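You operate a simulated robot arm through the tools that you are given. There is no shell and no other tool.

The job below is to be done with a simulated robot arm. You get a single attempt, and the scene is never put back.

TASK
Vent the air tester and shut the middle and back lines.
Fine: blue button first; each line of the valve block off by its white button, its dial back to 1; the coupler stays clamped.

Only the result counts: the job must be done as asked and must still hold three seconds after the hand-in. Knocking over, shifting, dropping, spilling or breaking anything else fails it.

THE ROBOT
A 7-joint arm with a two-finger parallel gripper, fixed in place. Base frame: the origin is on the floor under the middle of its stand, x ahead of it, y to its left, z up. Units: cm, degrees, N and s.
It reaches about 124.7 cm from its shoulder. Its first joint turns from -132.0 to 132.0 degrees. Payload 3.91 kg.
Tool frame: the origin (TCP) lies between the finger pads and is the grasp point; the fingertips stand 3 cm ahead of it; z points along the fingers, y is the line along which they close. Largest opening 11 cm; finger width 2, thickness 1; the body of the gripper, 4.8 by 11.2 cm, starts 5.5 cm behind the TCP.
Orientation is told as [roll, pitch, yaw] about the base's x, y, z axes, in that order, counted from this pose: with the fingers straight down and closing along the base's y, the tool's x points along the base's -x, its y along +y and its z along -z.

THE INTERFACE
- The arm moves only by the tool move_arm. Its argument "plan" is a list of rows, each an object of numbers (a shift or turn left out is 0, a gripper value left out holds the last): "rx", "ry", "rz": the turn, a rotation vector about the tool's x, y, z in units of 60 degrees (1.0 is 60 degrees); "x", "y", "z": the shift along the tool's x, y, z in units of 100 mm (1.0 is 100 mm); "grip": the gripper command, from -1 (shut) to 1 (fully open), values between in proportion. In form: [{"rx": .., "ry": .., "rz": .., "x": .., "y": .., "z": .., "grip": ..}, ...]. A call has 1 to 20 rows; each row is the pose to reach, as a shift and turn from the pose commanded when the call began, along the tool's axes at that moment. A call with a number of a shift or a turn outside -1 to 1 is refused whole. A row lasts 0.2 s, in which the tool goes at most 5 cm and 8.6 degrees; a call with a longer step from one row to the next is refused whole, and so is a gripper value outside its range. Where a pose cannot be reached the arm comes as near as it can. A force on the tool above 40 N (or 10 N above the force at the start of the call, whichever is more), or a blocked arm, ends the call early, and 0.2 s more pass. The fingers move at their own pace (about 10.8 cm/s each) and stop on an object; they squeeze with about 37 N. The grip force told is the motor's: it shows also when the fingers shut on nothing. Time passes only in rows, and 0.2 s behind the last, so rows that repeat a pose let the fingers close. It gives the time, the measured TCP pose, the force on the tool (base axes), the opening and the grip force at its end, in the units of the frame above (readings bear some noise), with the torque about the TCP (base axes, N m) and any sound that the robot's microphone picked up.
- Cameras (640 x 400 px; columns grow to the right, rows downward): "scene" is fixed at [38.72, 64.38, 158.45]; the picture's right is [0.71, -0.71, 0.03], its down [-0.71, -0.71, -0.01] and it looks along [0.03, -0.02, -1.00] (base axes); focal length 230 px, centre (320, 200). "wrist" rides on the gripper at [7.2, 1.7, -10.3] in the tool frame; the picture's right is [-0.23, 0.97, 0.00], its down [-0.76, -0.18, -0.62] and it looks along [-0.61, -0.14, 0.78] (tool axes); focal length 222 px, centre (320, 200). There is no depth. A picture from a camera that has moved, and an enlarged one, comes with that camera's place and axes in the base frame and with its lens. The place of the scene camera against the robot may be out by one fixed shift of up to 2.5 cm in any direction.
- get_image(camera): a new picture of that camera. It takes no simulated time.
- enlarge(camera, box): a new picture of the part [left, top, right, bottom] of that camera's present view, enlarged. It takes no simulated time.
- job_done(): hands the job in; it is judged then, once.

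Places have to be worked out from the pictures, the camera data and where the tool is seen. Open the gripper and draw the arm clear of the work before you hand the job in, unless the task says otherwise.

The tools are called after ">>>" as name(argument=value, ...) on one line, values as JSON. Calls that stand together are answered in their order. move_arm: Moves the arm, as the interface text tells. Its arguments: {"type":"object","properties":{"plan":{"type":"array","items":{"type":"object","properties":{"rx":{"type":"number"},"ry":{"type":"number"},"rz":{"type":"number"},"x":{"type":"number"},"y":{"type":"number"},"z":{"type":"number"},"grip":{"type":"number"}}}}},"required":["plan"]} The other tools are called the same way: get_image (camera) takes a picture; enlarge (camera, box) takes an enlarged picture of a part of a camera's view; job_done () hands the job in.

At the start:

```text
clock: 0.0
tool_pos: [49.0, 25.21, 113.87]
tool_rot: [0.1, 0.0, 0.0]
force: [-0.2, -0.1, 0.5]
torque: [0.0, 0.02, 0.01]
finger_gap: 10.99
grasp_force: 0.1
```

scene: 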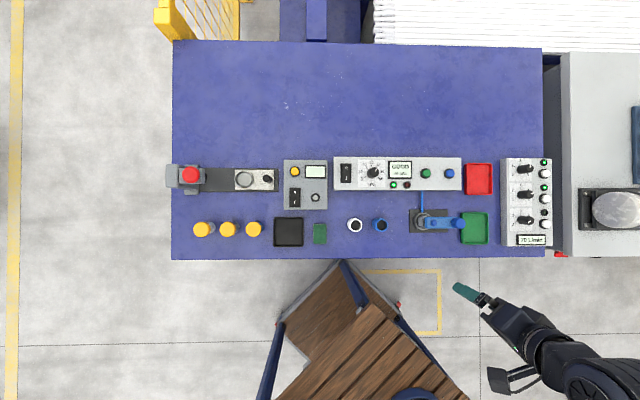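
wrist: 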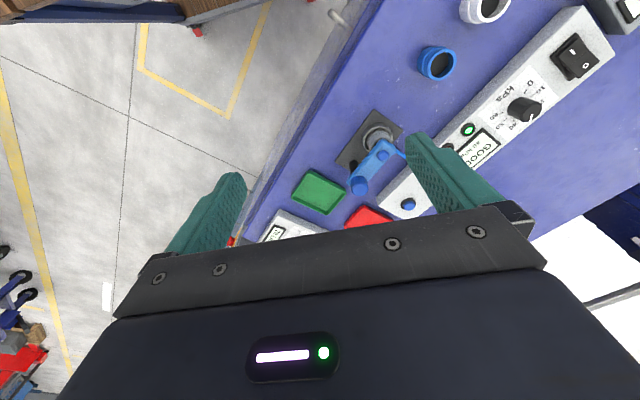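

I start by enlarging the scene picture around the valve block and the air tester to read their layout.

>>> enlarge(camera="scene", box=[480, 140, 580, 270])

>>> enlarge(camera="scene", box=[325, 145, 505, 255])

>>> enlarge(camera="wrist", box=[240, 60, 560, 260])

```text
3.08 times, centred on (530, 205) of scene
camera zoom: at [38.72, 64.38, 158.45], right [0.71, -0.71, 0.03], down [-0.71, -0.71, -0.01], along [0.03, -0.02, -1.0], focal length 706 px, centre (-326, 185)
```

zoom: 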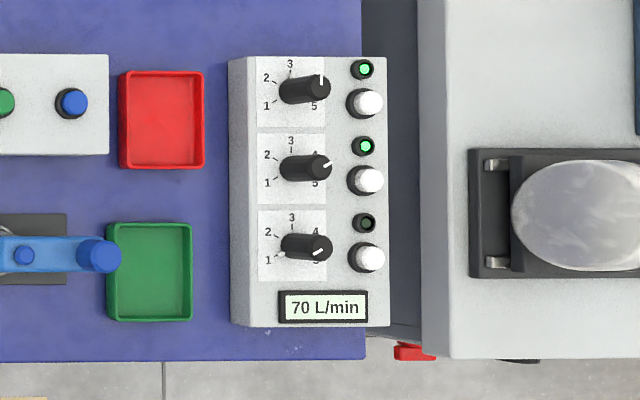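

```text
3.56 times, centred on (415, 200) of scene
camera zoom: at [38.72, 64.38, 158.45], right [0.71, -0.71, 0.03], down [-0.71, -0.71, -0.01], along [0.03, -0.02, -1.0], focal length 816 px, centre (-18, 200)
```

zoom: 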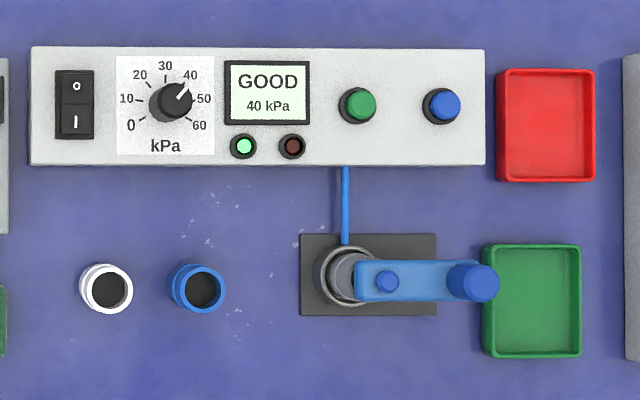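

```text
2.00 times, centred on (400, 160) of wrist
camera zoom: at [41.76, 26.94, 124.28], right [0.23, 0.97, 0.0], down [0.76, -0.18, 0.62], along [0.61, -0.14, -0.78], focal length 444 px, centre (160, 280)
```

zoom: 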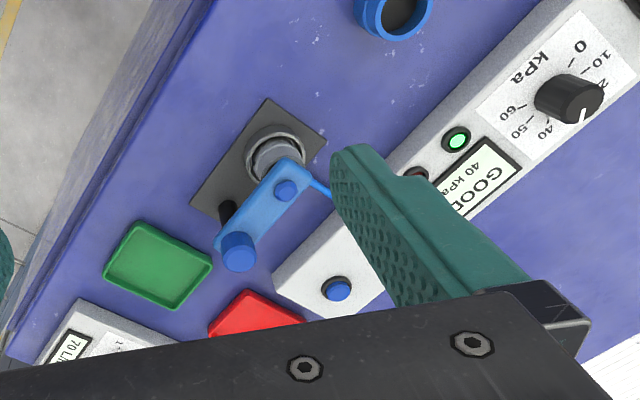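

The scene shows the valve block with its back and middle lamps lit and the front lamp dark. The two views together put the tester's blue button near (76.5, 39, 87). I move towards a point above it at a safe height and close the fingers on the way.

>>> move_arm(plan=[{"x": -0.3, "y": 0.15, "z": 0.0, "grip": -1}, {"x": -0.65, "y": 0.32, "z": 0.0, "grip": -1}, {"x": -1.0, "y": 0.5, "z": 0.0, "grip": -1}])

>>> move_arm(plan=[{"x": -0.3, "y": 0.15, "z": 0.1, "grip": -1}, {"x": -0.65, "y": 0.32, "z": 0.2, "grip": -1}, {"x": -1.0, "y": 0.5, "z": 0.3, "grip": -1}])

>>> get_image(camera="wrist")

>>> get_image(camera="scene")

```text
clock: 0.8
tool_pos: [59.04, 30.07, 113.96]
tool_rot: [0.0, 0.1, 0.2]
force: [0.1, 0.6, 1.1]
torque: [0.0, -0.03, 0.0]
finger_gap: 0.03
grasp_force: 37.4
```

```text
clock: 1.6
tool_pos: [68.92, 35.0, 111.1]
tool_rot: [0.1, -0.1, 0.2]
force: [0.4, -0.4, 0.7]
torque: [0.01, -0.04, -0.01]
finger_gap: 0.02
grasp_force: 37.4
```

```text
taken
camera wrist: at [61.78, 36.81, 121.37], right [0.23, 0.97, 0.0], down [0.76, -0.18, 0.62], along [0.61, -0.14, -0.78], focal length 222 px, centre (320, 200)
```

wrist: 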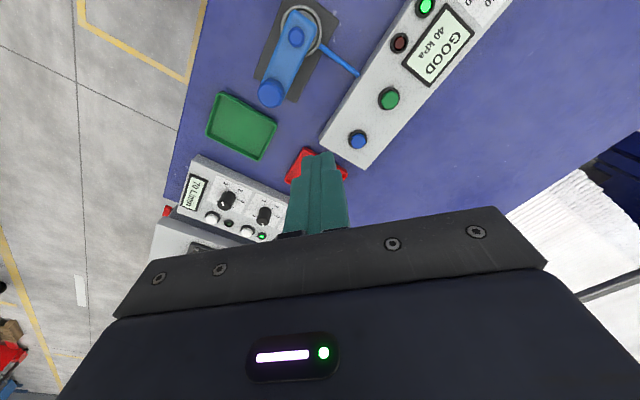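

```text
taken
```

scene: 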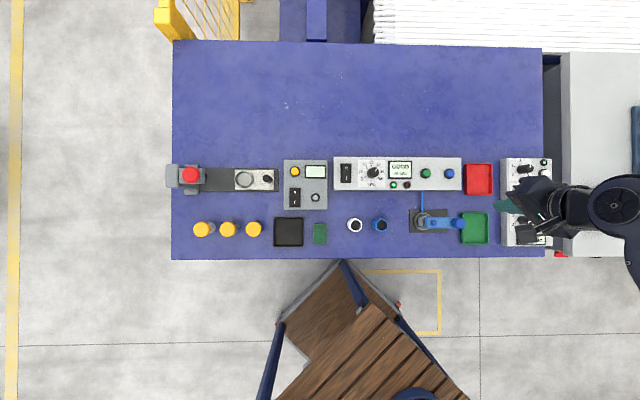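

From two wrist views, the blue button triangulates to about (78.8, 39.7, 84.7). I move over it and come down to about 101 to refine that.

>>> move_arm(plan=[{"x": -0.33, "y": 0.16, "z": 0.3, "grip": -1}, {"x": -0.66, "y": 0.32, "z": 0.6, "grip": -1}, {"x": -0.98, "y": 0.47, "z": 0.95, "grip": -1}])

>>> get_image(camera="wrist")

```text
clock: 2.4
tool_pos: [78.95, 39.95, 101.61]
tool_rot: [0.0, -0.1, 0.1]
force: [-0.7, 0.2, 1.0]
torque: [0.0, -0.03, -0.01]
finger_gap: 0.02
grasp_force: 37.1
```

```text
taken
camera wrist: at [71.72, 41.7, 111.94], right [0.23, 0.97, 0.0], down [0.76, -0.18, 0.62], along [0.61, -0.14, -0.78], focal length 222 px, centre (320, 200)
```

wrist: 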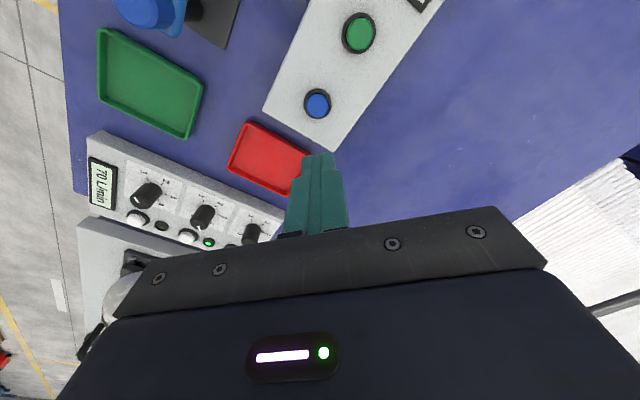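

The button now sits in column 318, with its top at about (78.75, 39.9, 84.8), almost straight under the tool. I go down to leave the fingertips about 2.5 cm above it.

>>> move_arm(plan=[{"x": 0.01, "y": 0.0, "z": 0.35, "grip": -1}, {"x": 0.015, "y": 0.0, "z": 0.7, "grip": -1}, {"x": 0.015, "y": 0.0, "z": 1.0, "grip": -1}, {"x": 0.015, "y": 0.0, "z": 1.0, "grip": -1}])

>>> get_image(camera="wrist")

>>> enlarge(camera="scene", box=[325, 145, 585, 255])

```text
clock: 3.4
tool_pos: [78.61, 39.7, 91.44]
tool_rot: [0.0, 0.0, 0.1]
force: [-0.2, 0.4, -1.0]
torque: [0.0, 0.01, 0.0]
finger_gap: 0.02
grasp_force: 37.4
```

```text
taken
camera wrist: at [71.35, 41.52, 101.81], right [0.23, 0.97, 0.0], down [0.76, -0.18, 0.62], along [0.61, -0.14, -0.78], focal length 222 px, centre (320, 200)
```

wrist: 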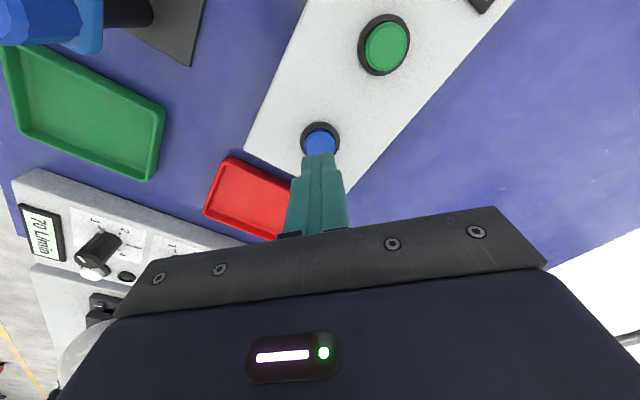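

```text
2.46 times, centred on (455, 200) of scene
camera zoom: at [38.72, 64.38, 158.45], right [0.71, -0.71, 0.03], down [-0.71, -0.71, -0.01], along [0.03, -0.02, -1.0], focal length 565 px, centre (-12, 200)
```

zoom: 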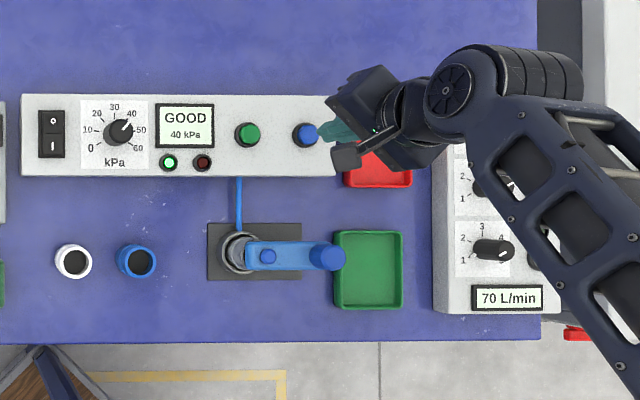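

The button is right under the fingertips, about 3.5 cm down. I descend slowly until the force shows contact.

>>> move_arm(plan=[{"y": 0.01, "z": 0.15, "grip": -1}, {"y": 0.01, "z": 0.28, "grip": -1}, {"y": 0.01, "z": 0.31, "grip": -1}, {"y": 0.01, "z": 0.33, "grip": -1}, {"y": 0.01, "z": 0.35, "grip": -1}, {"y": 0.01, "z": 0.37, "grip": -1}])

>>> get_image(camera="wrist")

```text
clock: 4.8
tool_pos: [78.62, 40.09, 87.78]
tool_rot: [0.0, -0.1, 0.0]
force: [-0.1, 0.0, 0.6]
torque: [-0.04, 0.03, 0.01]
finger_gap: 0.0
grasp_force: 37.0
```

```text
taken
camera wrist: at [71.42, 41.76, 98.06], right [0.23, 0.97, 0.0], down [0.76, -0.18, 0.62], along [0.61, -0.14, -0.78], focal length 222 px, centre (320, 200)
```

wrist: 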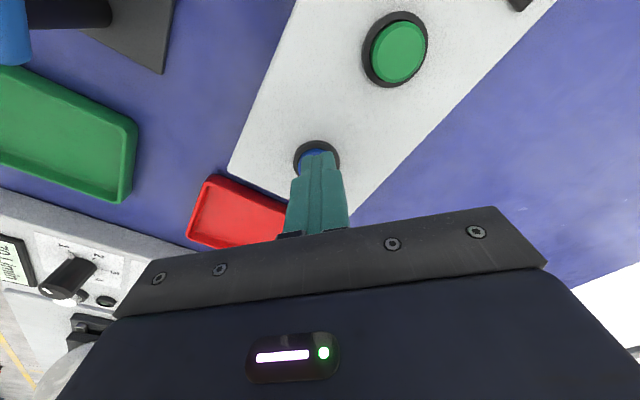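

There is no contact yet with the tip at about 84.8. I continue down in 1 to 2 mm steps.

>>> move_arm(plan=[{"z": 0.015, "grip": -1}, {"z": 0.03, "grip": -1}, {"z": 0.045, "grip": -1}, {"z": 0.06, "grip": -1}])

>>> enlarge(camera="scene", box=[325, 145, 505, 255])

```text
clock: 5.8
tool_pos: [78.64, 40.05, 87.31]
tool_rot: [0.0, 0.0, 0.1]
force: [-2.3, -4.3, 10.8]
torque: [-0.13, 0.05, -0.03]
finger_gap: 0.01
grasp_force: 36.9
heard: click
```

```text
3.56 times, centred on (415, 200) of scene
camera zoom: at [38.72, 64.38, 158.45], right [0.71, -0.71, 0.03], down [-0.71, -0.71, -0.01], along [0.03, -0.02, -1.0], focal length 816 px, centre (-18, 200)
```

zoom: 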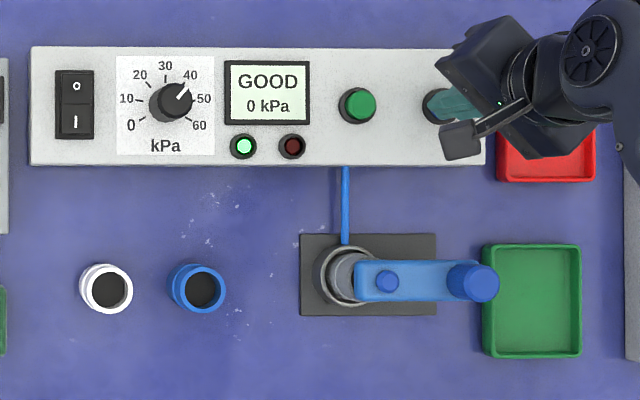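

A click was heard and the display now reads 0 kPa, so the tester is vented. I retract straight up and then travel towards the valve block.

>>> move_arm(plan=[{"z": -0.15, "grip": -1}, {"z": -0.5, "grip": -1}, {"z": -0.9, "grip": -1}, {"z": -1.0, "grip": -1}])

>>> move_arm(plan=[{"x": -0.1, "y": -0.33, "z": -0.2, "grip": -1}, {"x": -0.2, "y": -0.66, "z": -0.4, "grip": -1}, {"x": -0.3, "y": -1.0, "z": -0.6, "grip": -1}])

>>> move_arm(plan=[{"x": -0.1, "y": -0.33, "z": 0.0, "grip": -1}, {"x": -0.2, "y": -0.66, "z": 0.0, "grip": -1}, {"x": -0.4, "y": -1.0, "z": 0.0, "grip": -1}])

>>> get_image(camera="wrist")

>>> get_image(camera="scene")

```text
clock: 6.8
tool_pos: [78.68, 40.06, 97.2]
tool_rot: [0.1, 0.1, 0.0]
force: [0.0, -0.5, -0.7]
torque: [0.02, 0.01, -0.02]
finger_gap: 0.0
grasp_force: 36.9
```

```text
clock: 7.6
tool_pos: [81.69, 30.4, 102.98]
tool_rot: [0.1, 0.0, 0.1]
force: [-1.0, 0.7, -0.8]
torque: [-0.04, 0.05, -0.04]
finger_gap: 0.0
grasp_force: 37.0
```

```text
clock: 8.4
tool_pos: [85.69, 20.27, 103.22]
tool_rot: [0.1, 0.1, 0.1]
force: [0.0, 0.6, -0.8]
torque: [-0.03, -0.04, 0.01]
finger_gap: 0.01
grasp_force: 37.1
```

```text
taken
camera wrist: at [78.44, 21.97, 113.49], right [0.23, 0.97, 0.0], down [0.76, -0.18, 0.62], along [0.61, -0.14, -0.78], focal length 222 px, centre (320, 200)
```

wrist: 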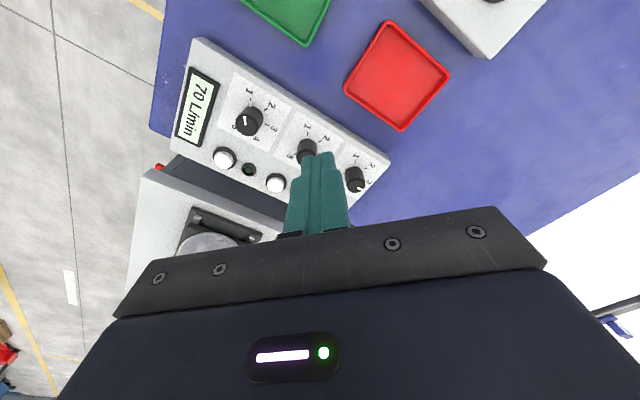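

```text
taken
```

scene: 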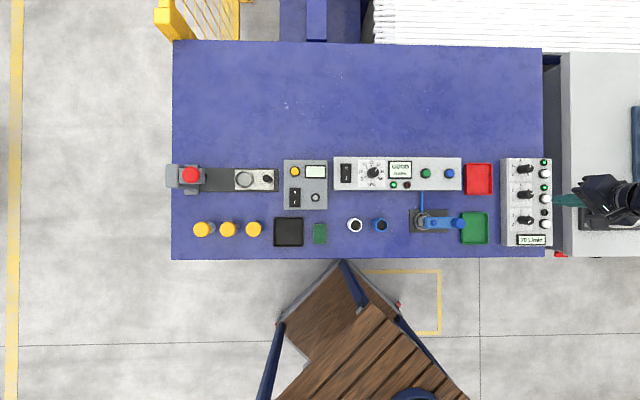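

I enlarge both views to read the dials and the buttons' places.

>>> enlarge(camera="wrist", box=[160, 60, 400, 210])

>>> enlarge(camera="scene", box=[495, 150, 559, 250])

```text
2.67 times, centred on (280, 135) of wrist
camera zoom: at [78.44, 21.97, 113.49], right [0.23, 0.97, 0.0], down [0.76, -0.18, 0.62], along [0.61, -0.14, -0.78], focal length 592 px, centre (427, 373)
```

zoom: 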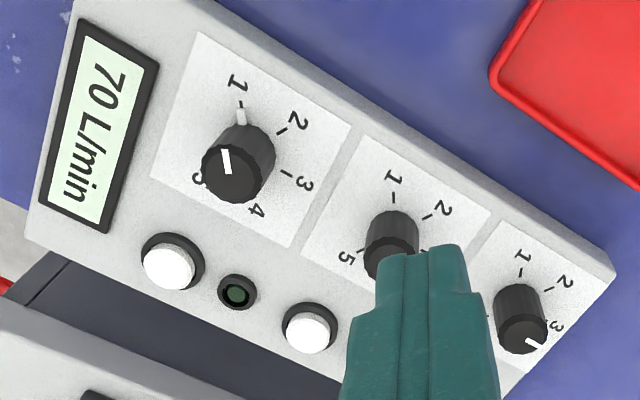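

```text
4.00 times, centred on (527, 200) of scene
camera zoom: at [38.72, 64.38, 158.45], right [0.71, -0.71, 0.03], down [-0.71, -0.71, -0.01], along [0.03, -0.02, -1.0], focal length 918 px, centre (-508, 200)
```

zoom: 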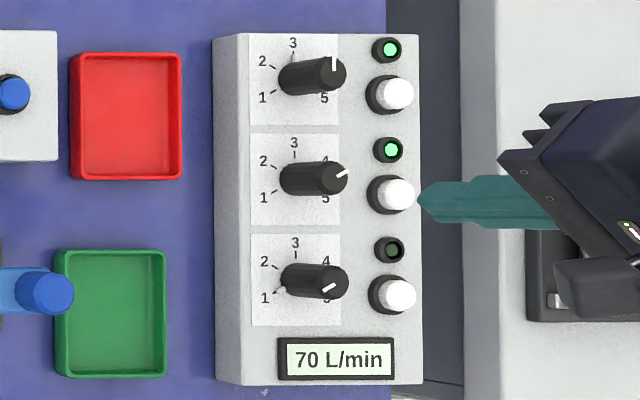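

The front dial points to 1 and its lamp is dark. The back dial points at about 3 and the middle dial at about 4. I place the middle white button near (96.2, 11, 85) and move over it.

>>> move_arm(plan=[{"x": -0.3, "y": -0.3, "z": 0.1, "grip": -1}, {"x": -0.6, "y": -0.6, "z": 0.2, "grip": -1}, {"x": -1.0, "y": -0.93, "z": 0.3, "grip": -1}, {"x": -1.0, "y": -0.93, "z": 0.3, "grip": -1}])

>>> get_image(camera="wrist")

>>> get_image(camera="scene")

```text
refused: row 3 steps farther than a row can; nothing moved
```

```text
taken
camera wrist: at [78.44, 21.97, 113.49], right [0.23, 0.97, 0.0], down [0.76, -0.18, 0.62], along [0.61, -0.14, -0.78], focal length 222 px, centre (320, 200)
```

wrist: 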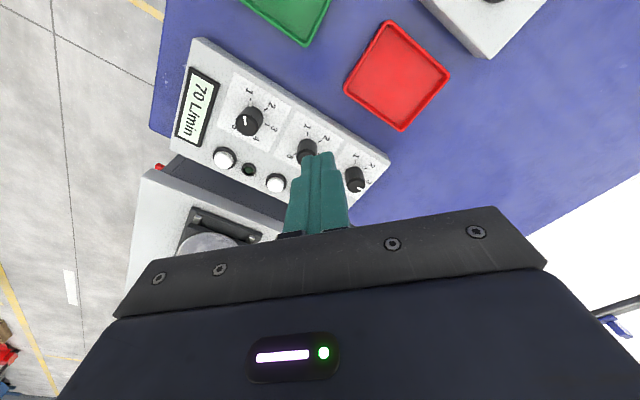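

```text
taken
```

scene: 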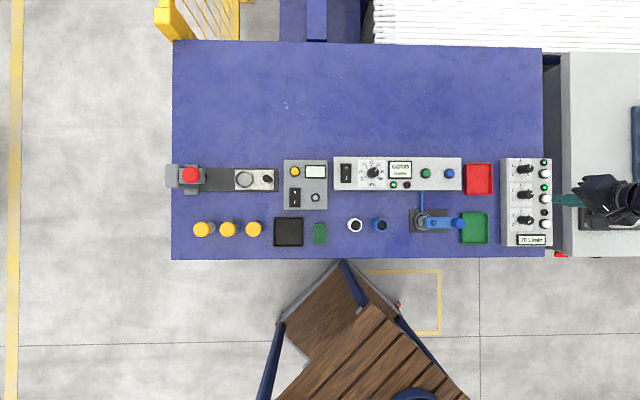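

A row was longer than 5 cm, so the call was refused and nothing moved. I repeat it with smaller steps.

>>> move_arm(plan=[{"x": -0.25, "y": -0.23, "z": 0.05, "grip": -1}, {"x": -0.5, "y": -0.46, "z": 0.1, "grip": -1}, {"x": -0.75, "y": -0.7, "z": 0.15, "grip": -1}, {"x": -1.0, "y": -0.93, "z": 0.2, "grip": -1}])

>>> get_image(camera="wrist")

>>> get_image(camera="scene")

```text
clock: 9.4
tool_pos: [95.74, 10.76, 101.07]
tool_rot: [0.1, 0.0, 0.1]
force: [-0.9, 0.4, 0.5]
torque: [-0.03, -0.01, -0.01]
finger_gap: 0.02
grasp_force: 37.3
```

```text
taken
camera wrist: at [88.54, 12.5, 111.4], right [0.23, 0.97, 0.0], down [0.76, -0.18, 0.62], along [0.61, -0.14, -0.78], focal length 222 px, centre (320, 200)
```

wrist: 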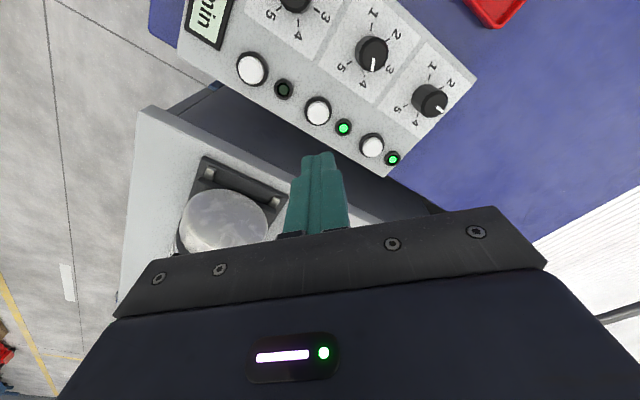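

```text
taken
```

scene: 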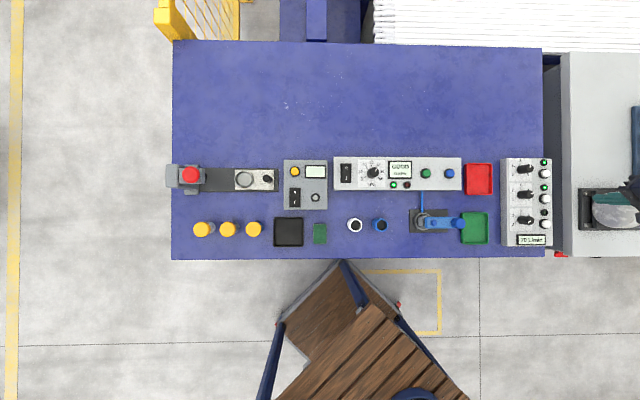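

The middle white button triangulates to about (96.35, 10.55, 84.6). The grey machine beside the bench is only about 82 high, so it's clear of the gripper. I centre over the button and descend.

>>> move_arm(plan=[{"x": -0.05, "y": -0.015, "z": 0.3, "grip": -1}, {"x": -0.055, "y": -0.015, "z": 0.6, "grip": -1}, {"x": -0.055, "y": -0.015, "z": 0.9, "grip": -1}, {"x": -0.055, "y": -0.015, "z": 1.0, "grip": -1}, {"x": -0.055, "y": -0.015, "z": 1.0, "grip": -1}])

>>> get_image(camera="wrist")

>>> enlarge(camera="scene", box=[480, 140, 640, 270])

```text
clock: 10.6
tool_pos: [96.04, 10.62, 91.31]
tool_rot: [-0.1, 0.0, 0.1]
force: [0.5, 0.0, -0.4]
torque: [-0.03, 0.01, 0.02]
finger_gap: 0.0
grasp_force: 37.3
```

```text
taken
camera wrist: at [88.92, 12.29, 101.51], right [0.23, 0.97, 0.0], down [0.76, -0.18, 0.62], along [0.61, -0.14, -0.78], focal length 222 px, centre (320, 200)
```

wrist: 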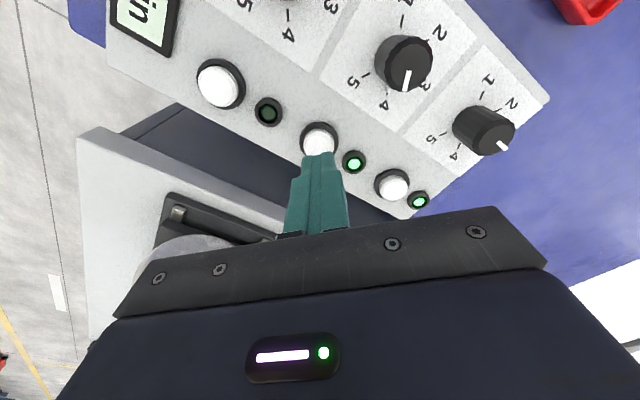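

```text
3.08 times, centred on (560, 205) of scene
camera zoom: at [38.72, 64.38, 158.45], right [0.71, -0.71, 0.03], down [-0.71, -0.71, -0.01], along [0.03, -0.02, -1.0], focal length 706 px, centre (-418, 185)
```

zoom: 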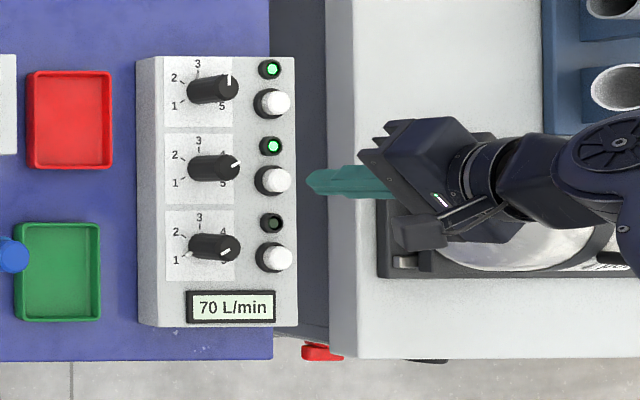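

The white button is directly under the fingertips, about 3.7 cm down. I descend and press in small steps, as I did with the blue one.

>>> move_arm(plan=[{"z": 0.15, "grip": -1}, {"z": 0.28, "grip": -1}, {"z": 0.32, "grip": -1}, {"z": 0.34, "grip": -1}, {"z": 0.36, "grip": -1}, {"z": 0.375, "grip": -1}])

>>> get_image(camera="wrist")

```text
clock: 12.0
tool_pos: [96.18, 10.41, 87.32]
tool_rot: [0.0, 0.0, 0.0]
force: [-1.1, 0.4, -0.1]
torque: [0.0, -0.02, -0.01]
finger_gap: 0.0
grasp_force: 37.2
```

```text
taken
camera wrist: at [89.02, 12.31, 97.68], right [0.23, 0.97, 0.0], down [0.76, -0.18, 0.62], along [0.61, -0.14, -0.78], focal length 222 px, centre (320, 200)
```

wrist: 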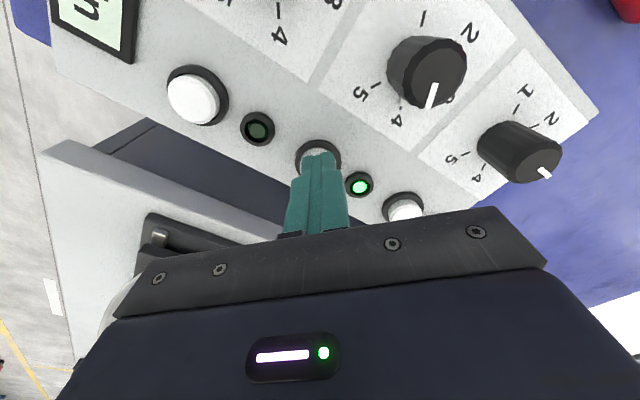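

Still no contact with the tip at about 84.4 and the button centred below. I continue in small steps until it clicks.

>>> move_arm(plan=[{"z": 0.012, "grip": -1}, {"z": 0.024, "grip": -1}, {"z": 0.036, "grip": -1}, {"z": 0.048, "grip": -1}])

>>> enlarge(camera="scene", box=[480, 140, 640, 270])

```text
clock: 13.0
tool_pos: [96.25, 10.7, 86.88]
tool_rot: [-0.1, 0.0, 0.0]
force: [0.1, -1.2, 1.5]
torque: [-0.03, 0.02, 0.01]
finger_gap: 0.0
grasp_force: 37.3
heard: click
```

```text
3.08 times, centred on (560, 205) of scene
camera zoom: at [38.72, 64.38, 158.45], right [0.71, -0.71, 0.03], down [-0.71, -0.71, -0.01], along [0.03, -0.02, -1.0], focal length 706 px, centre (-418, 185)
```

zoom: 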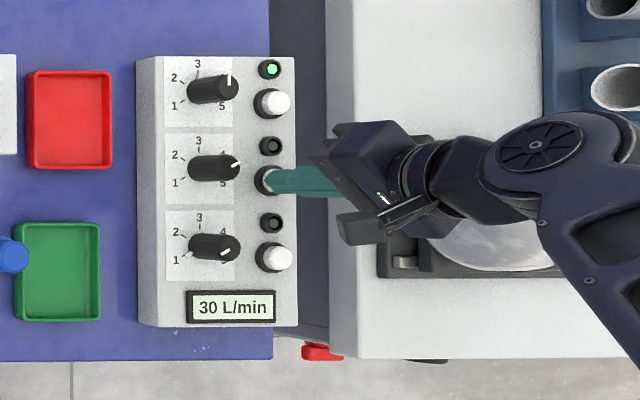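

A click was heard, the middle lamp went dark and the flow dropped from 70 to 30 L/min. I retract and move 8.35 cm towards the back, over the back line's white button.

>>> move_arm(plan=[{"z": -0.1, "grip": -1}, {"z": -0.4, "grip": -1}, {"z": -0.7, "grip": -1}, {"x": -0.3, "y": 0.3, "z": -0.7, "grip": -1}, {"x": -0.59, "y": 0.59, "z": -0.7, "grip": -1}, {"x": -0.59, "y": 0.59, "z": -0.7, "grip": -1}])

>>> get_image(camera="wrist")

>>> enlarge(camera="scene", box=[480, 140, 640, 270])

```text
clock: 14.4
tool_pos: [102.31, 16.5, 93.77]
tool_rot: [0.0, -0.1, 0.1]
force: [-0.2, 0.1, -0.4]
torque: [0.05, -0.01, -0.02]
finger_gap: 0.02
grasp_force: 37.3
```

```text
taken
camera wrist: at [95.11, 18.29, 104.18], right [0.23, 0.97, 0.0], down [0.76, -0.18, 0.62], along [0.61, -0.14, -0.78], focal length 222 px, centre (320, 200)
```

wrist: 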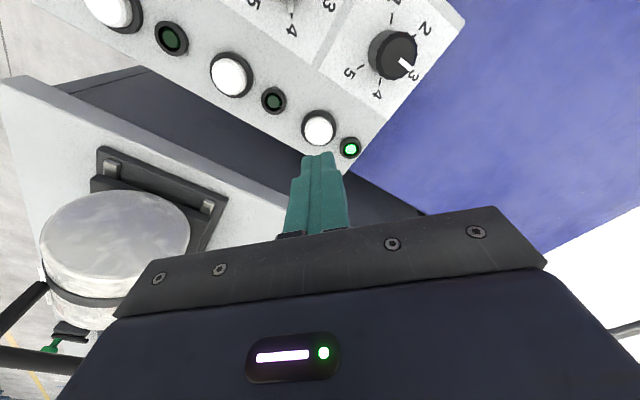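

```text
3.08 times, centred on (560, 205) of scene
camera zoom: at [38.72, 64.38, 158.45], right [0.71, -0.71, 0.03], down [-0.71, -0.71, -0.01], along [0.03, -0.02, -1.0], focal length 706 px, centre (-418, 185)
```

zoom: 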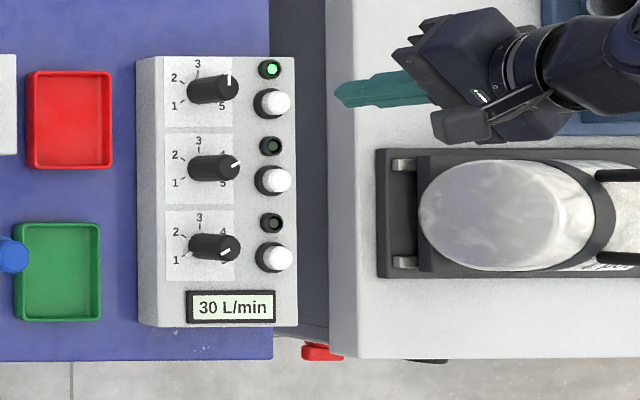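

The back white button is straight below at about (102.3, 16.55). The tool is centred on it, so I descend and press.

>>> move_arm(plan=[{"z": 0.2, "grip": -1}, {"z": 0.4, "grip": -1}, {"z": 0.56, "grip": -1}, {"z": 0.62, "grip": -1}, {"z": 0.64, "grip": -1}, {"z": 0.66, "grip": -1}, {"z": 0.675, "grip": -1}, {"z": 0.69, "grip": -1}, {"z": 0.7, "grip": -1}])

>>> enlarge(camera="scene", box=[480, 140, 640, 270])

>>> get_image(camera="wrist")

```text
clock: 16.4
tool_pos: [102.06, 16.55, 86.94]
tool_rot: [-0.1, 0.0, 0.2]
force: [-1.0, 1.7, 4.2]
torque: [0.07, 0.03, 0.02]
finger_gap: 0.0
grasp_force: 37.4
heard: click
```

```text
3.08 times, centred on (560, 205) of scene
camera zoom: at [38.72, 64.38, 158.45], right [0.71, -0.71, 0.03], down [-0.71, -0.71, -0.01], along [0.03, -0.02, -1.0], focal length 706 px, centre (-418, 185)
```

zoom: 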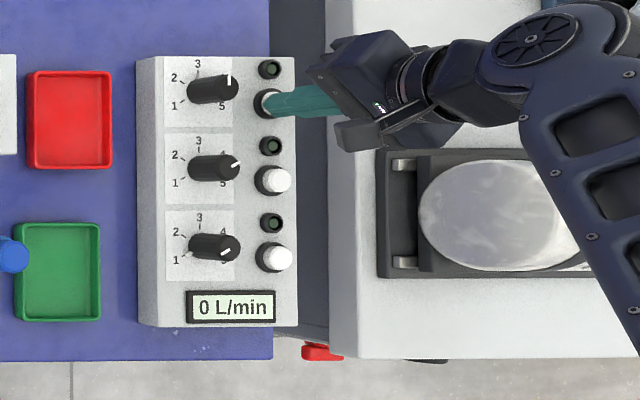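

```text
taken
camera wrist: at [94.88, 18.23, 97.18], right [0.23, 0.97, 0.0], down [0.76, -0.18, 0.62], along [0.61, -0.14, -0.78], focal length 222 px, centre (320, 200)
```

wrist: 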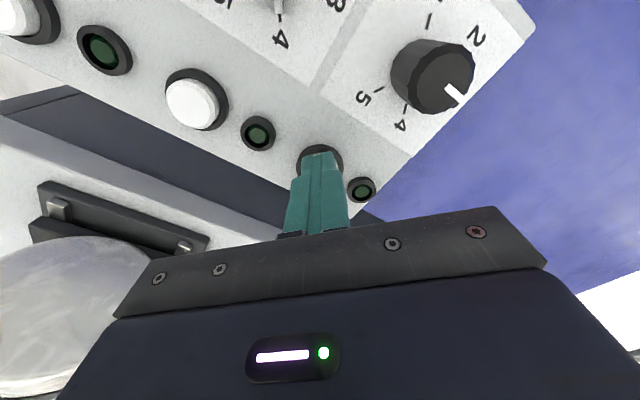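

Both lines are now off: all lamps are dark and the display reads 0 L/min. I raise the tool and go over the back dial, near (98, 23, 87), with the fingers opened to about 6 cm.

>>> move_arm(plan=[{"z": -0.1, "grip": -1}, {"z": -0.5, "grip": -1}, {"z": -0.9, "grip": -1}, {"x": 0.2, "y": 0.32, "z": -1.0, "grip": 0.09}, {"x": 0.4, "y": 0.65, "z": -1.0, "grip": 0.09}, {"x": 0.4, "y": 0.65, "z": -1.0, "grip": 0.09}])

>>> get_image(camera="wrist")

>>> enlarge(camera="scene", box=[480, 140, 640, 270])

```text
clock: 17.8
tool_pos: [98.11, 23.21, 96.82]
tool_rot: [0.1, 0.0, 0.1]
force: [-0.2, -0.2, 0.3]
torque: [-0.01, 0.0, 0.01]
finger_gap: 5.96
grasp_force: 0.1
```

```text
taken
camera wrist: at [90.94, 24.92, 107.1], right [0.23, 0.97, 0.0], down [0.76, -0.18, 0.62], along [0.61, -0.14, -0.78], focal length 222 px, centre (320, 200)
```

wrist: 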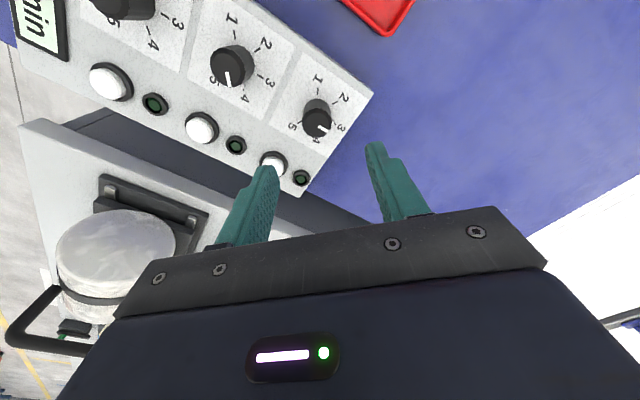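

```text
3.08 times, centred on (560, 205) of scene
camera zoom: at [38.72, 64.38, 158.45], right [0.71, -0.71, 0.03], down [-0.71, -0.71, -0.01], along [0.03, -0.02, -1.0], focal length 706 px, centre (-418, 185)
```

zoom: 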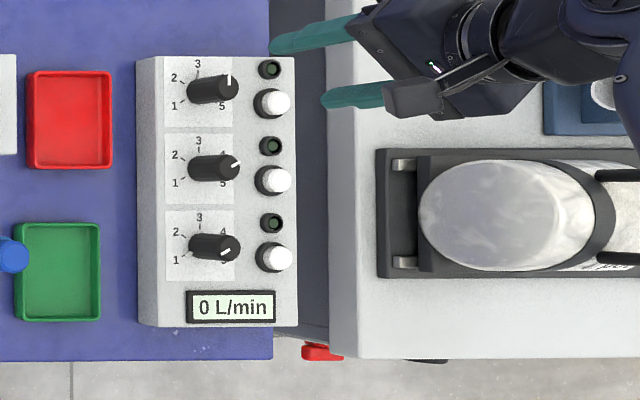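

I enlarge the wrist view of the back dial to fix its centre, size and pointer.

>>> enlarge(camera="wrist", box=[270, 60, 390, 200])

>>> enlarge(camera="wrist", box=[190, 10, 310, 150])

```text
2.86 times, centred on (330, 130) of wrist
camera zoom: at [90.94, 24.92, 107.1], right [0.23, 0.97, 0.0], down [0.76, -0.18, 0.62], along [0.61, -0.14, -0.78], focal length 635 px, centre (291, 400)
```

zoom: 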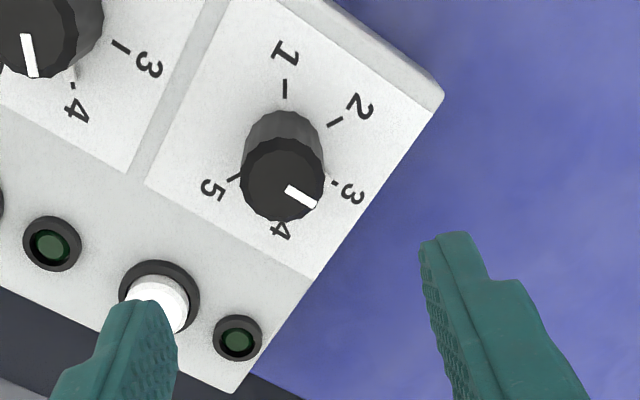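

```text
2.86 times, centred on (250, 80) of wrist
camera zoom: at [90.94, 24.92, 107.1], right [0.23, 0.97, 0.0], down [0.76, -0.18, 0.62], along [0.61, -0.14, -0.78], focal length 635 px, centre (520, 543)
```

zoom: 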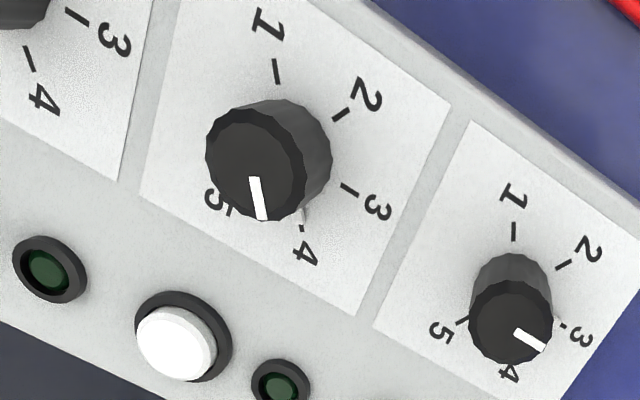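

The back dial points at 3. Its knob is about 2.8 cm wide, centred near (98.1, 23.1), with its top at about 86.7 and the panel at about 83. It must turn about 120° counter-clockwise seen from above. I first turn the empty gripper to yaw -60 at this height, so that one grasp can cover the whole sweep.

>>> move_arm(plan=[{"rz": 0.125}, {"rz": 0.25}, {"rz": 0.375}, {"rz": 0.5}, {"rz": 0.625}, {"rz": 0.75}, {"rz": 0.875}, {"rz": 1.0}, {"rz": 1.0}])

>>> get_image(camera="wrist")

>>> get_image(camera="scene")

```text
clock: 19.8
tool_pos: [98.2, 22.92, 96.92]
tool_rot: [-0.1, 0.0, -60.1]
force: [0.6, 0.5, -0.6]
torque: [0.03, -0.03, -0.01]
finger_gap: 5.99
grasp_force: 0.1
```

```text
taken
camera wrist: at [95.99, 30.15, 107.19], right [0.96, 0.29, 0.0], down [0.23, -0.75, 0.62], along [0.18, -0.6, -0.78], focal length 222 px, centre (320, 200)
```

wrist: 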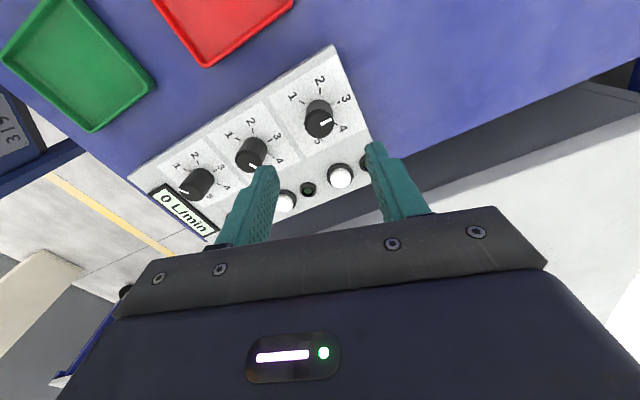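

```text
taken
```

scene: 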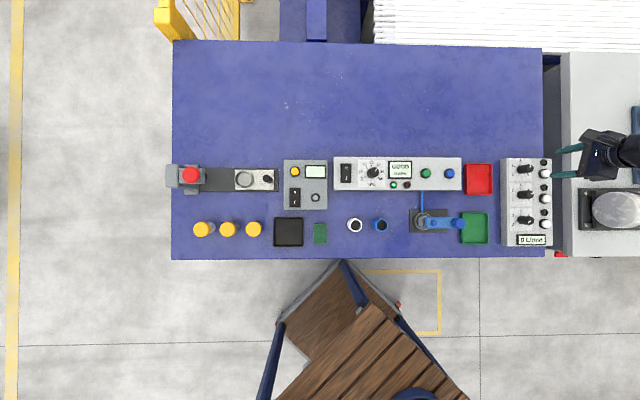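

The turn to yaw -60 worked. I enlarge this view to refine the knob's centre from a second direction.

>>> enlarge(camera="wrist", box=[260, 60, 380, 200])

```text
2.86 times, centred on (320, 130) of wrist
camera zoom: at [95.99, 30.15, 107.19], right [0.96, 0.29, 0.0], down [0.23, -0.75, 0.62], along [0.18, -0.6, -0.78], focal length 635 px, centre (320, 400)
```

zoom: 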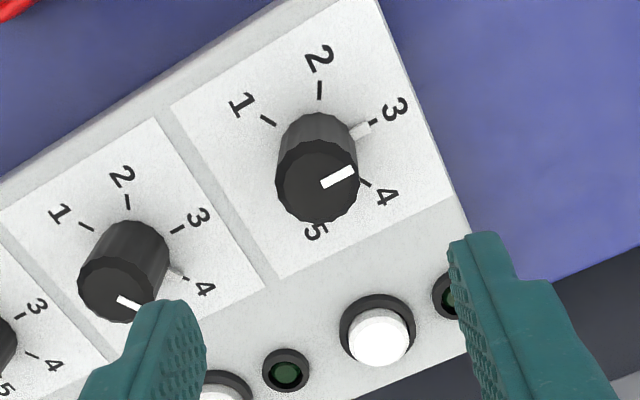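

The two views agree on the knob: centre within 3 mm of the tool axis, offset about (-0.05, -0.28), top at about 86.8. It also has a small white pointer tab at its foot, aimed at 3. I shift by that offset, turn on to yaw -90 to keep the fingers off the tab, and go down to 2.5 cm above the knob for another look.

>>> move_arm(plan=[{"x": -0.02, "y": -0.019, "z": 0.1, "rz": 0.125}, {"x": -0.02, "y": -0.019, "z": 0.2, "rz": 0.25}, {"x": -0.02, "y": -0.019, "z": 0.3, "rz": 0.375}, {"x": -0.02, "y": -0.019, "z": 0.45, "rz": 0.5}, {"x": -0.02, "y": -0.019, "z": 0.45, "rz": 0.5}])

>>> get_image(camera="wrist")

>>> enlarge(camera="wrist", box=[260, 60, 380, 200])

```text
clock: 21.0
tool_pos: [97.99, 22.83, 92.37]
tool_rot: [0.0, 0.0, -89.9]
force: [0.5, 0.9, 0.9]
torque: [0.01, 0.03, -0.03]
finger_gap: 6.01
grasp_force: 0.0
```

```text
taken
camera wrist: at [99.71, 29.99, 102.71], right [0.97, -0.23, 0.0], down [-0.18, -0.76, 0.62], along [-0.14, -0.61, -0.78], focal length 222 px, centre (320, 200)
```

wrist: 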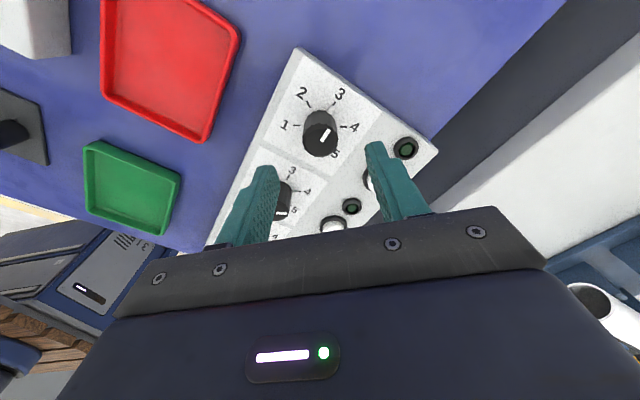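

```text
2.86 times, centred on (320, 130) of wrist
camera zoom: at [99.71, 29.99, 102.71], right [0.97, -0.23, 0.0], down [-0.18, -0.76, 0.62], along [-0.14, -0.61, -0.78], focal length 635 px, centre (320, 400)
```

zoom: 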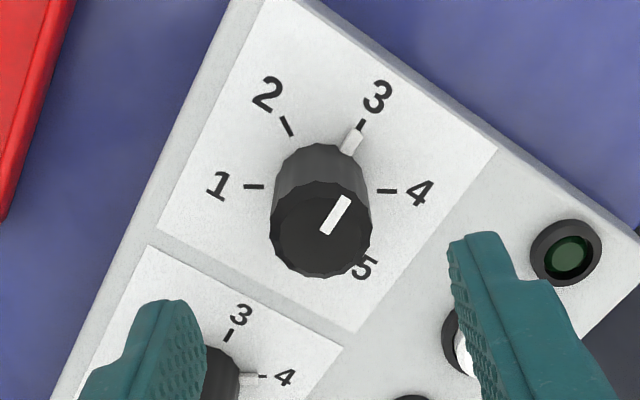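

The knob is centred in column 321, so the fingers will close evenly on it. The rows suggest it lies about 0.12 cm further along tool x. I nudge that way and lower to TCP z of about 87.3, with the tips about 1 cm above the panel.

>>> move_arm(plan=[{"x": 0.012, "z": 0.15}, {"x": 0.012, "z": 0.3}, {"x": 0.012, "z": 0.42}, {"x": 0.012, "z": 0.5}, {"x": 0.012, "z": 0.5}])

>>> get_image(camera="wrist")

>>> enlarge(camera="wrist", box=[240, 60, 400, 230])

```text
clock: 22.2
tool_pos: [97.98, 22.79, 87.51]
tool_rot: [0.0, 0.0, -90.0]
force: [0.4, -0.1, 0.0]
torque: [-0.02, 0.01, 0.01]
finger_gap: 6.0
grasp_force: 0.0
```

```text
taken
camera wrist: at [99.72, 30.16, 97.83], right [0.97, -0.23, 0.0], down [-0.18, -0.76, 0.62], along [-0.14, -0.61, -0.78], focal length 222 px, centre (320, 200)
```

wrist: 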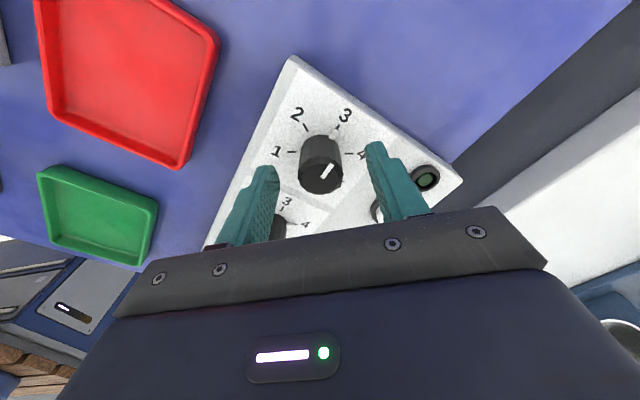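

```text
2.35 times, centred on (320, 145) of wrist
camera zoom: at [99.72, 30.16, 97.83], right [0.97, -0.23, 0.0], down [-0.18, -0.76, 0.62], along [-0.14, -0.61, -0.78], focal length 523 px, centre (320, 329)
```

zoom: 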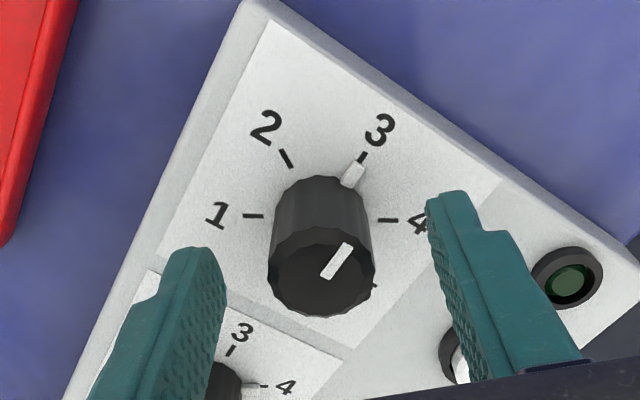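

The knob is centred between the fingers, with its top at about z 85.8 and its foot at about 83.2. I lower 0.3 cm more for a better hold and close on it.

>>> move_arm(plan=[{"z": 0.015}, {"z": 0.03}, {"z": 0.03, "grip": -0.3}, {"z": 0.03, "grip": -0.45}, {"z": 0.03, "grip": -1}, {"z": 0.03, "grip": -1}])

>>> enlarge(camera="wrist", box=[240, 60, 400, 230])

```text
clock: 23.6
tool_pos: [98.11, 22.71, 87.26]
tool_rot: [0.0, 0.0, -90.1]
force: [12.9, 2.1, -2.1]
torque: [0.11, -0.32, 0.04]
finger_gap: 2.75
grasp_force: 45.3
```

```text
2.35 times, centred on (320, 145) of wrist
camera zoom: at [99.75, 30.13, 97.54], right [0.97, -0.23, 0.0], down [-0.18, -0.76, 0.62], along [-0.14, -0.61, -0.78], focal length 523 px, centre (320, 329)
```

zoom: 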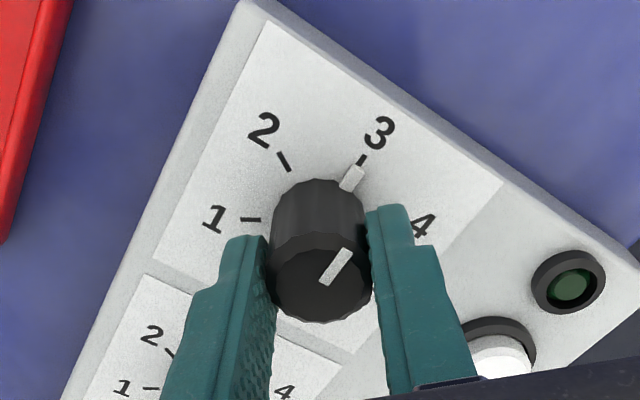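

The fingers hold the knob at a gap of 2.75 cm. The 12.9 N reading along +x means the knob axis lies slightly to +x, so I shift 0.1 cm that way while turning the first 60° counter-clockwise.

>>> move_arm(plan=[{"y": 0.005, "grip": -1}, {"y": 0.01, "grip": -1}, {"y": 0.01, "rz": -0.1, "grip": -1}, {"y": 0.01, "rz": -0.22, "grip": -1}, {"y": 0.01, "rz": -0.34, "grip": -1}])

>>> get_image(camera="wrist")

>>> enlarge(camera="wrist", box=[240, 60, 400, 230])

```text
clock: 24.8
tool_pos: [98.15, 22.8, 87.25]
tool_rot: [0.0, 0.0, -69.6]
force: [-13.9, -8.7, 15.3]
torque: [0.02, 0.58, -0.01]
finger_gap: 2.76
grasp_force: 44.8
```

```text
taken
camera wrist: at [97.14, 30.27, 97.53], right [0.99, 0.13, 0.0], down [0.1, -0.78, 0.62], along [0.08, -0.62, -0.78], focal length 222 px, centre (320, 200)
```

wrist: 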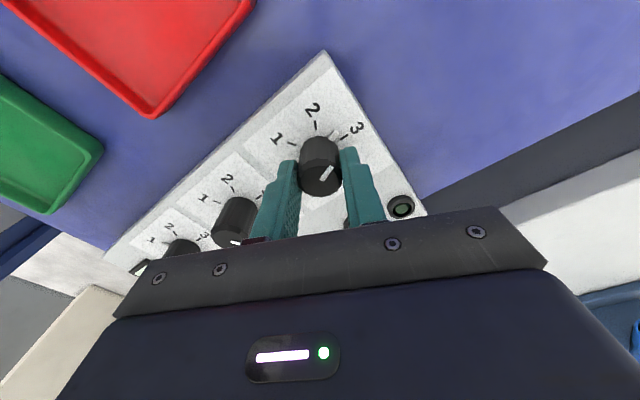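

```text
2.35 times, centred on (320, 145) of wrist
camera zoom: at [97.14, 30.27, 97.53], right [0.99, 0.13, 0.0], down [0.1, -0.78, 0.62], along [0.08, -0.62, -0.78], focal length 523 px, centre (320, 329)
```

zoom: 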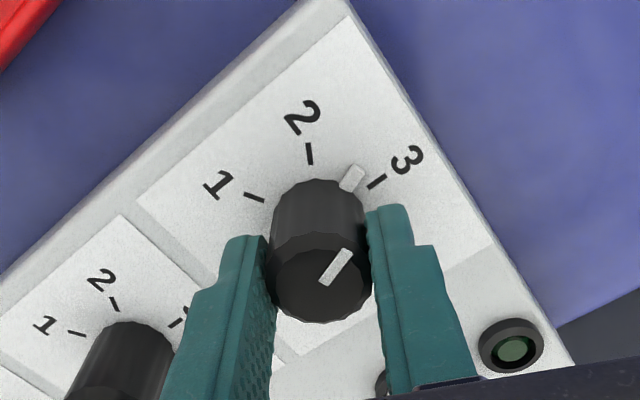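

The knob turns with the gripper, but the side force flipped to about -14 N, so I overshot by about 0.05 cm. I take that back, relieve the upward push, and continue turning.

>>> move_arm(plan=[{"x": -0.001, "y": -0.006, "z": -0.005, "grip": -1}, {"x": -0.001, "y": -0.006, "z": -0.005, "rz": -0.1, "grip": -1}, {"x": -0.001, "y": -0.006, "z": -0.005, "rz": -0.2, "grip": -1}, {"x": -0.001, "y": -0.006, "z": -0.005, "rz": -0.32, "grip": -1}])

>>> enlarge(camera="wrist", box=[240, 60, 400, 230])

```text
clock: 25.8
tool_pos: [98.13, 22.78, 87.31]
tool_rot: [0.2, 0.0, -50.4]
force: [-0.6, 0.8, 8.4]
torque: [0.22, 0.31, -0.03]
finger_gap: 2.73
grasp_force: 45.0
```

```text
2.35 times, centred on (320, 145) of wrist
camera zoom: at [94.77, 29.55, 97.53], right [0.89, 0.45, 0.0], down [0.35, -0.7, 0.62], along [0.28, -0.56, -0.78], focal length 523 px, centre (320, 329)
```

zoom: 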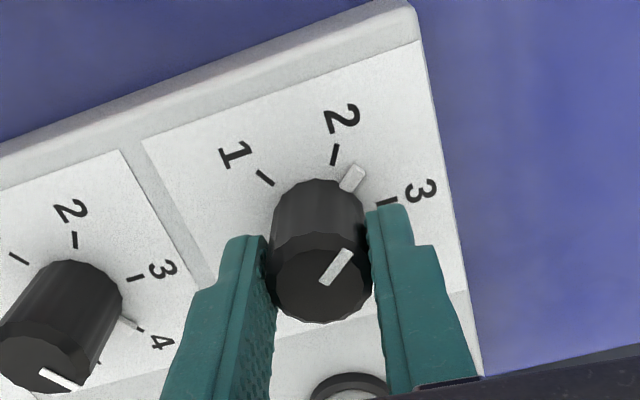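

Side forces are now near zero and the pointer is about 40° along. I turn another 50° in steps.

>>> move_arm(plan=[{"z": -0.002, "rz": -0.12, "grip": -1}, {"z": -0.002, "rz": -0.24, "grip": -1}, {"z": -0.002, "rz": -0.36, "grip": -1}, {"z": -0.002, "rz": -0.48, "grip": -1}, {"z": -0.002, "rz": -0.6, "grip": -1}, {"z": -0.002, "rz": -0.72, "grip": -1}, {"z": -0.002, "rz": -0.84, "grip": -1}])

>>> enlarge(camera="wrist", box=[240, 60, 400, 230])

```text
clock: 27.4
tool_pos: [98.14, 23.03, 87.17]
tool_rot: [0.1, -0.1, 0.2]
force: [12.9, 8.7, 12.6]
torque: [0.16, 0.25, -0.02]
finger_gap: 2.75
grasp_force: 45.0
```

```text
2.35 times, centred on (320, 145) of wrist
camera zoom: at [90.86, 24.61, 97.51], right [0.22, 0.97, 0.0], down [0.76, -0.18, 0.62], along [0.61, -0.14, -0.78], focal length 523 px, centre (320, 329)
```

zoom: 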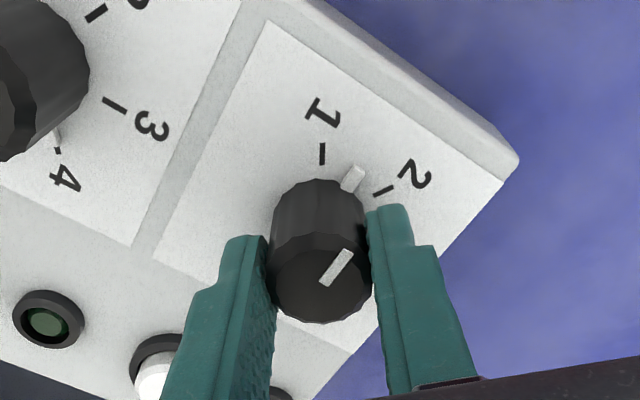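

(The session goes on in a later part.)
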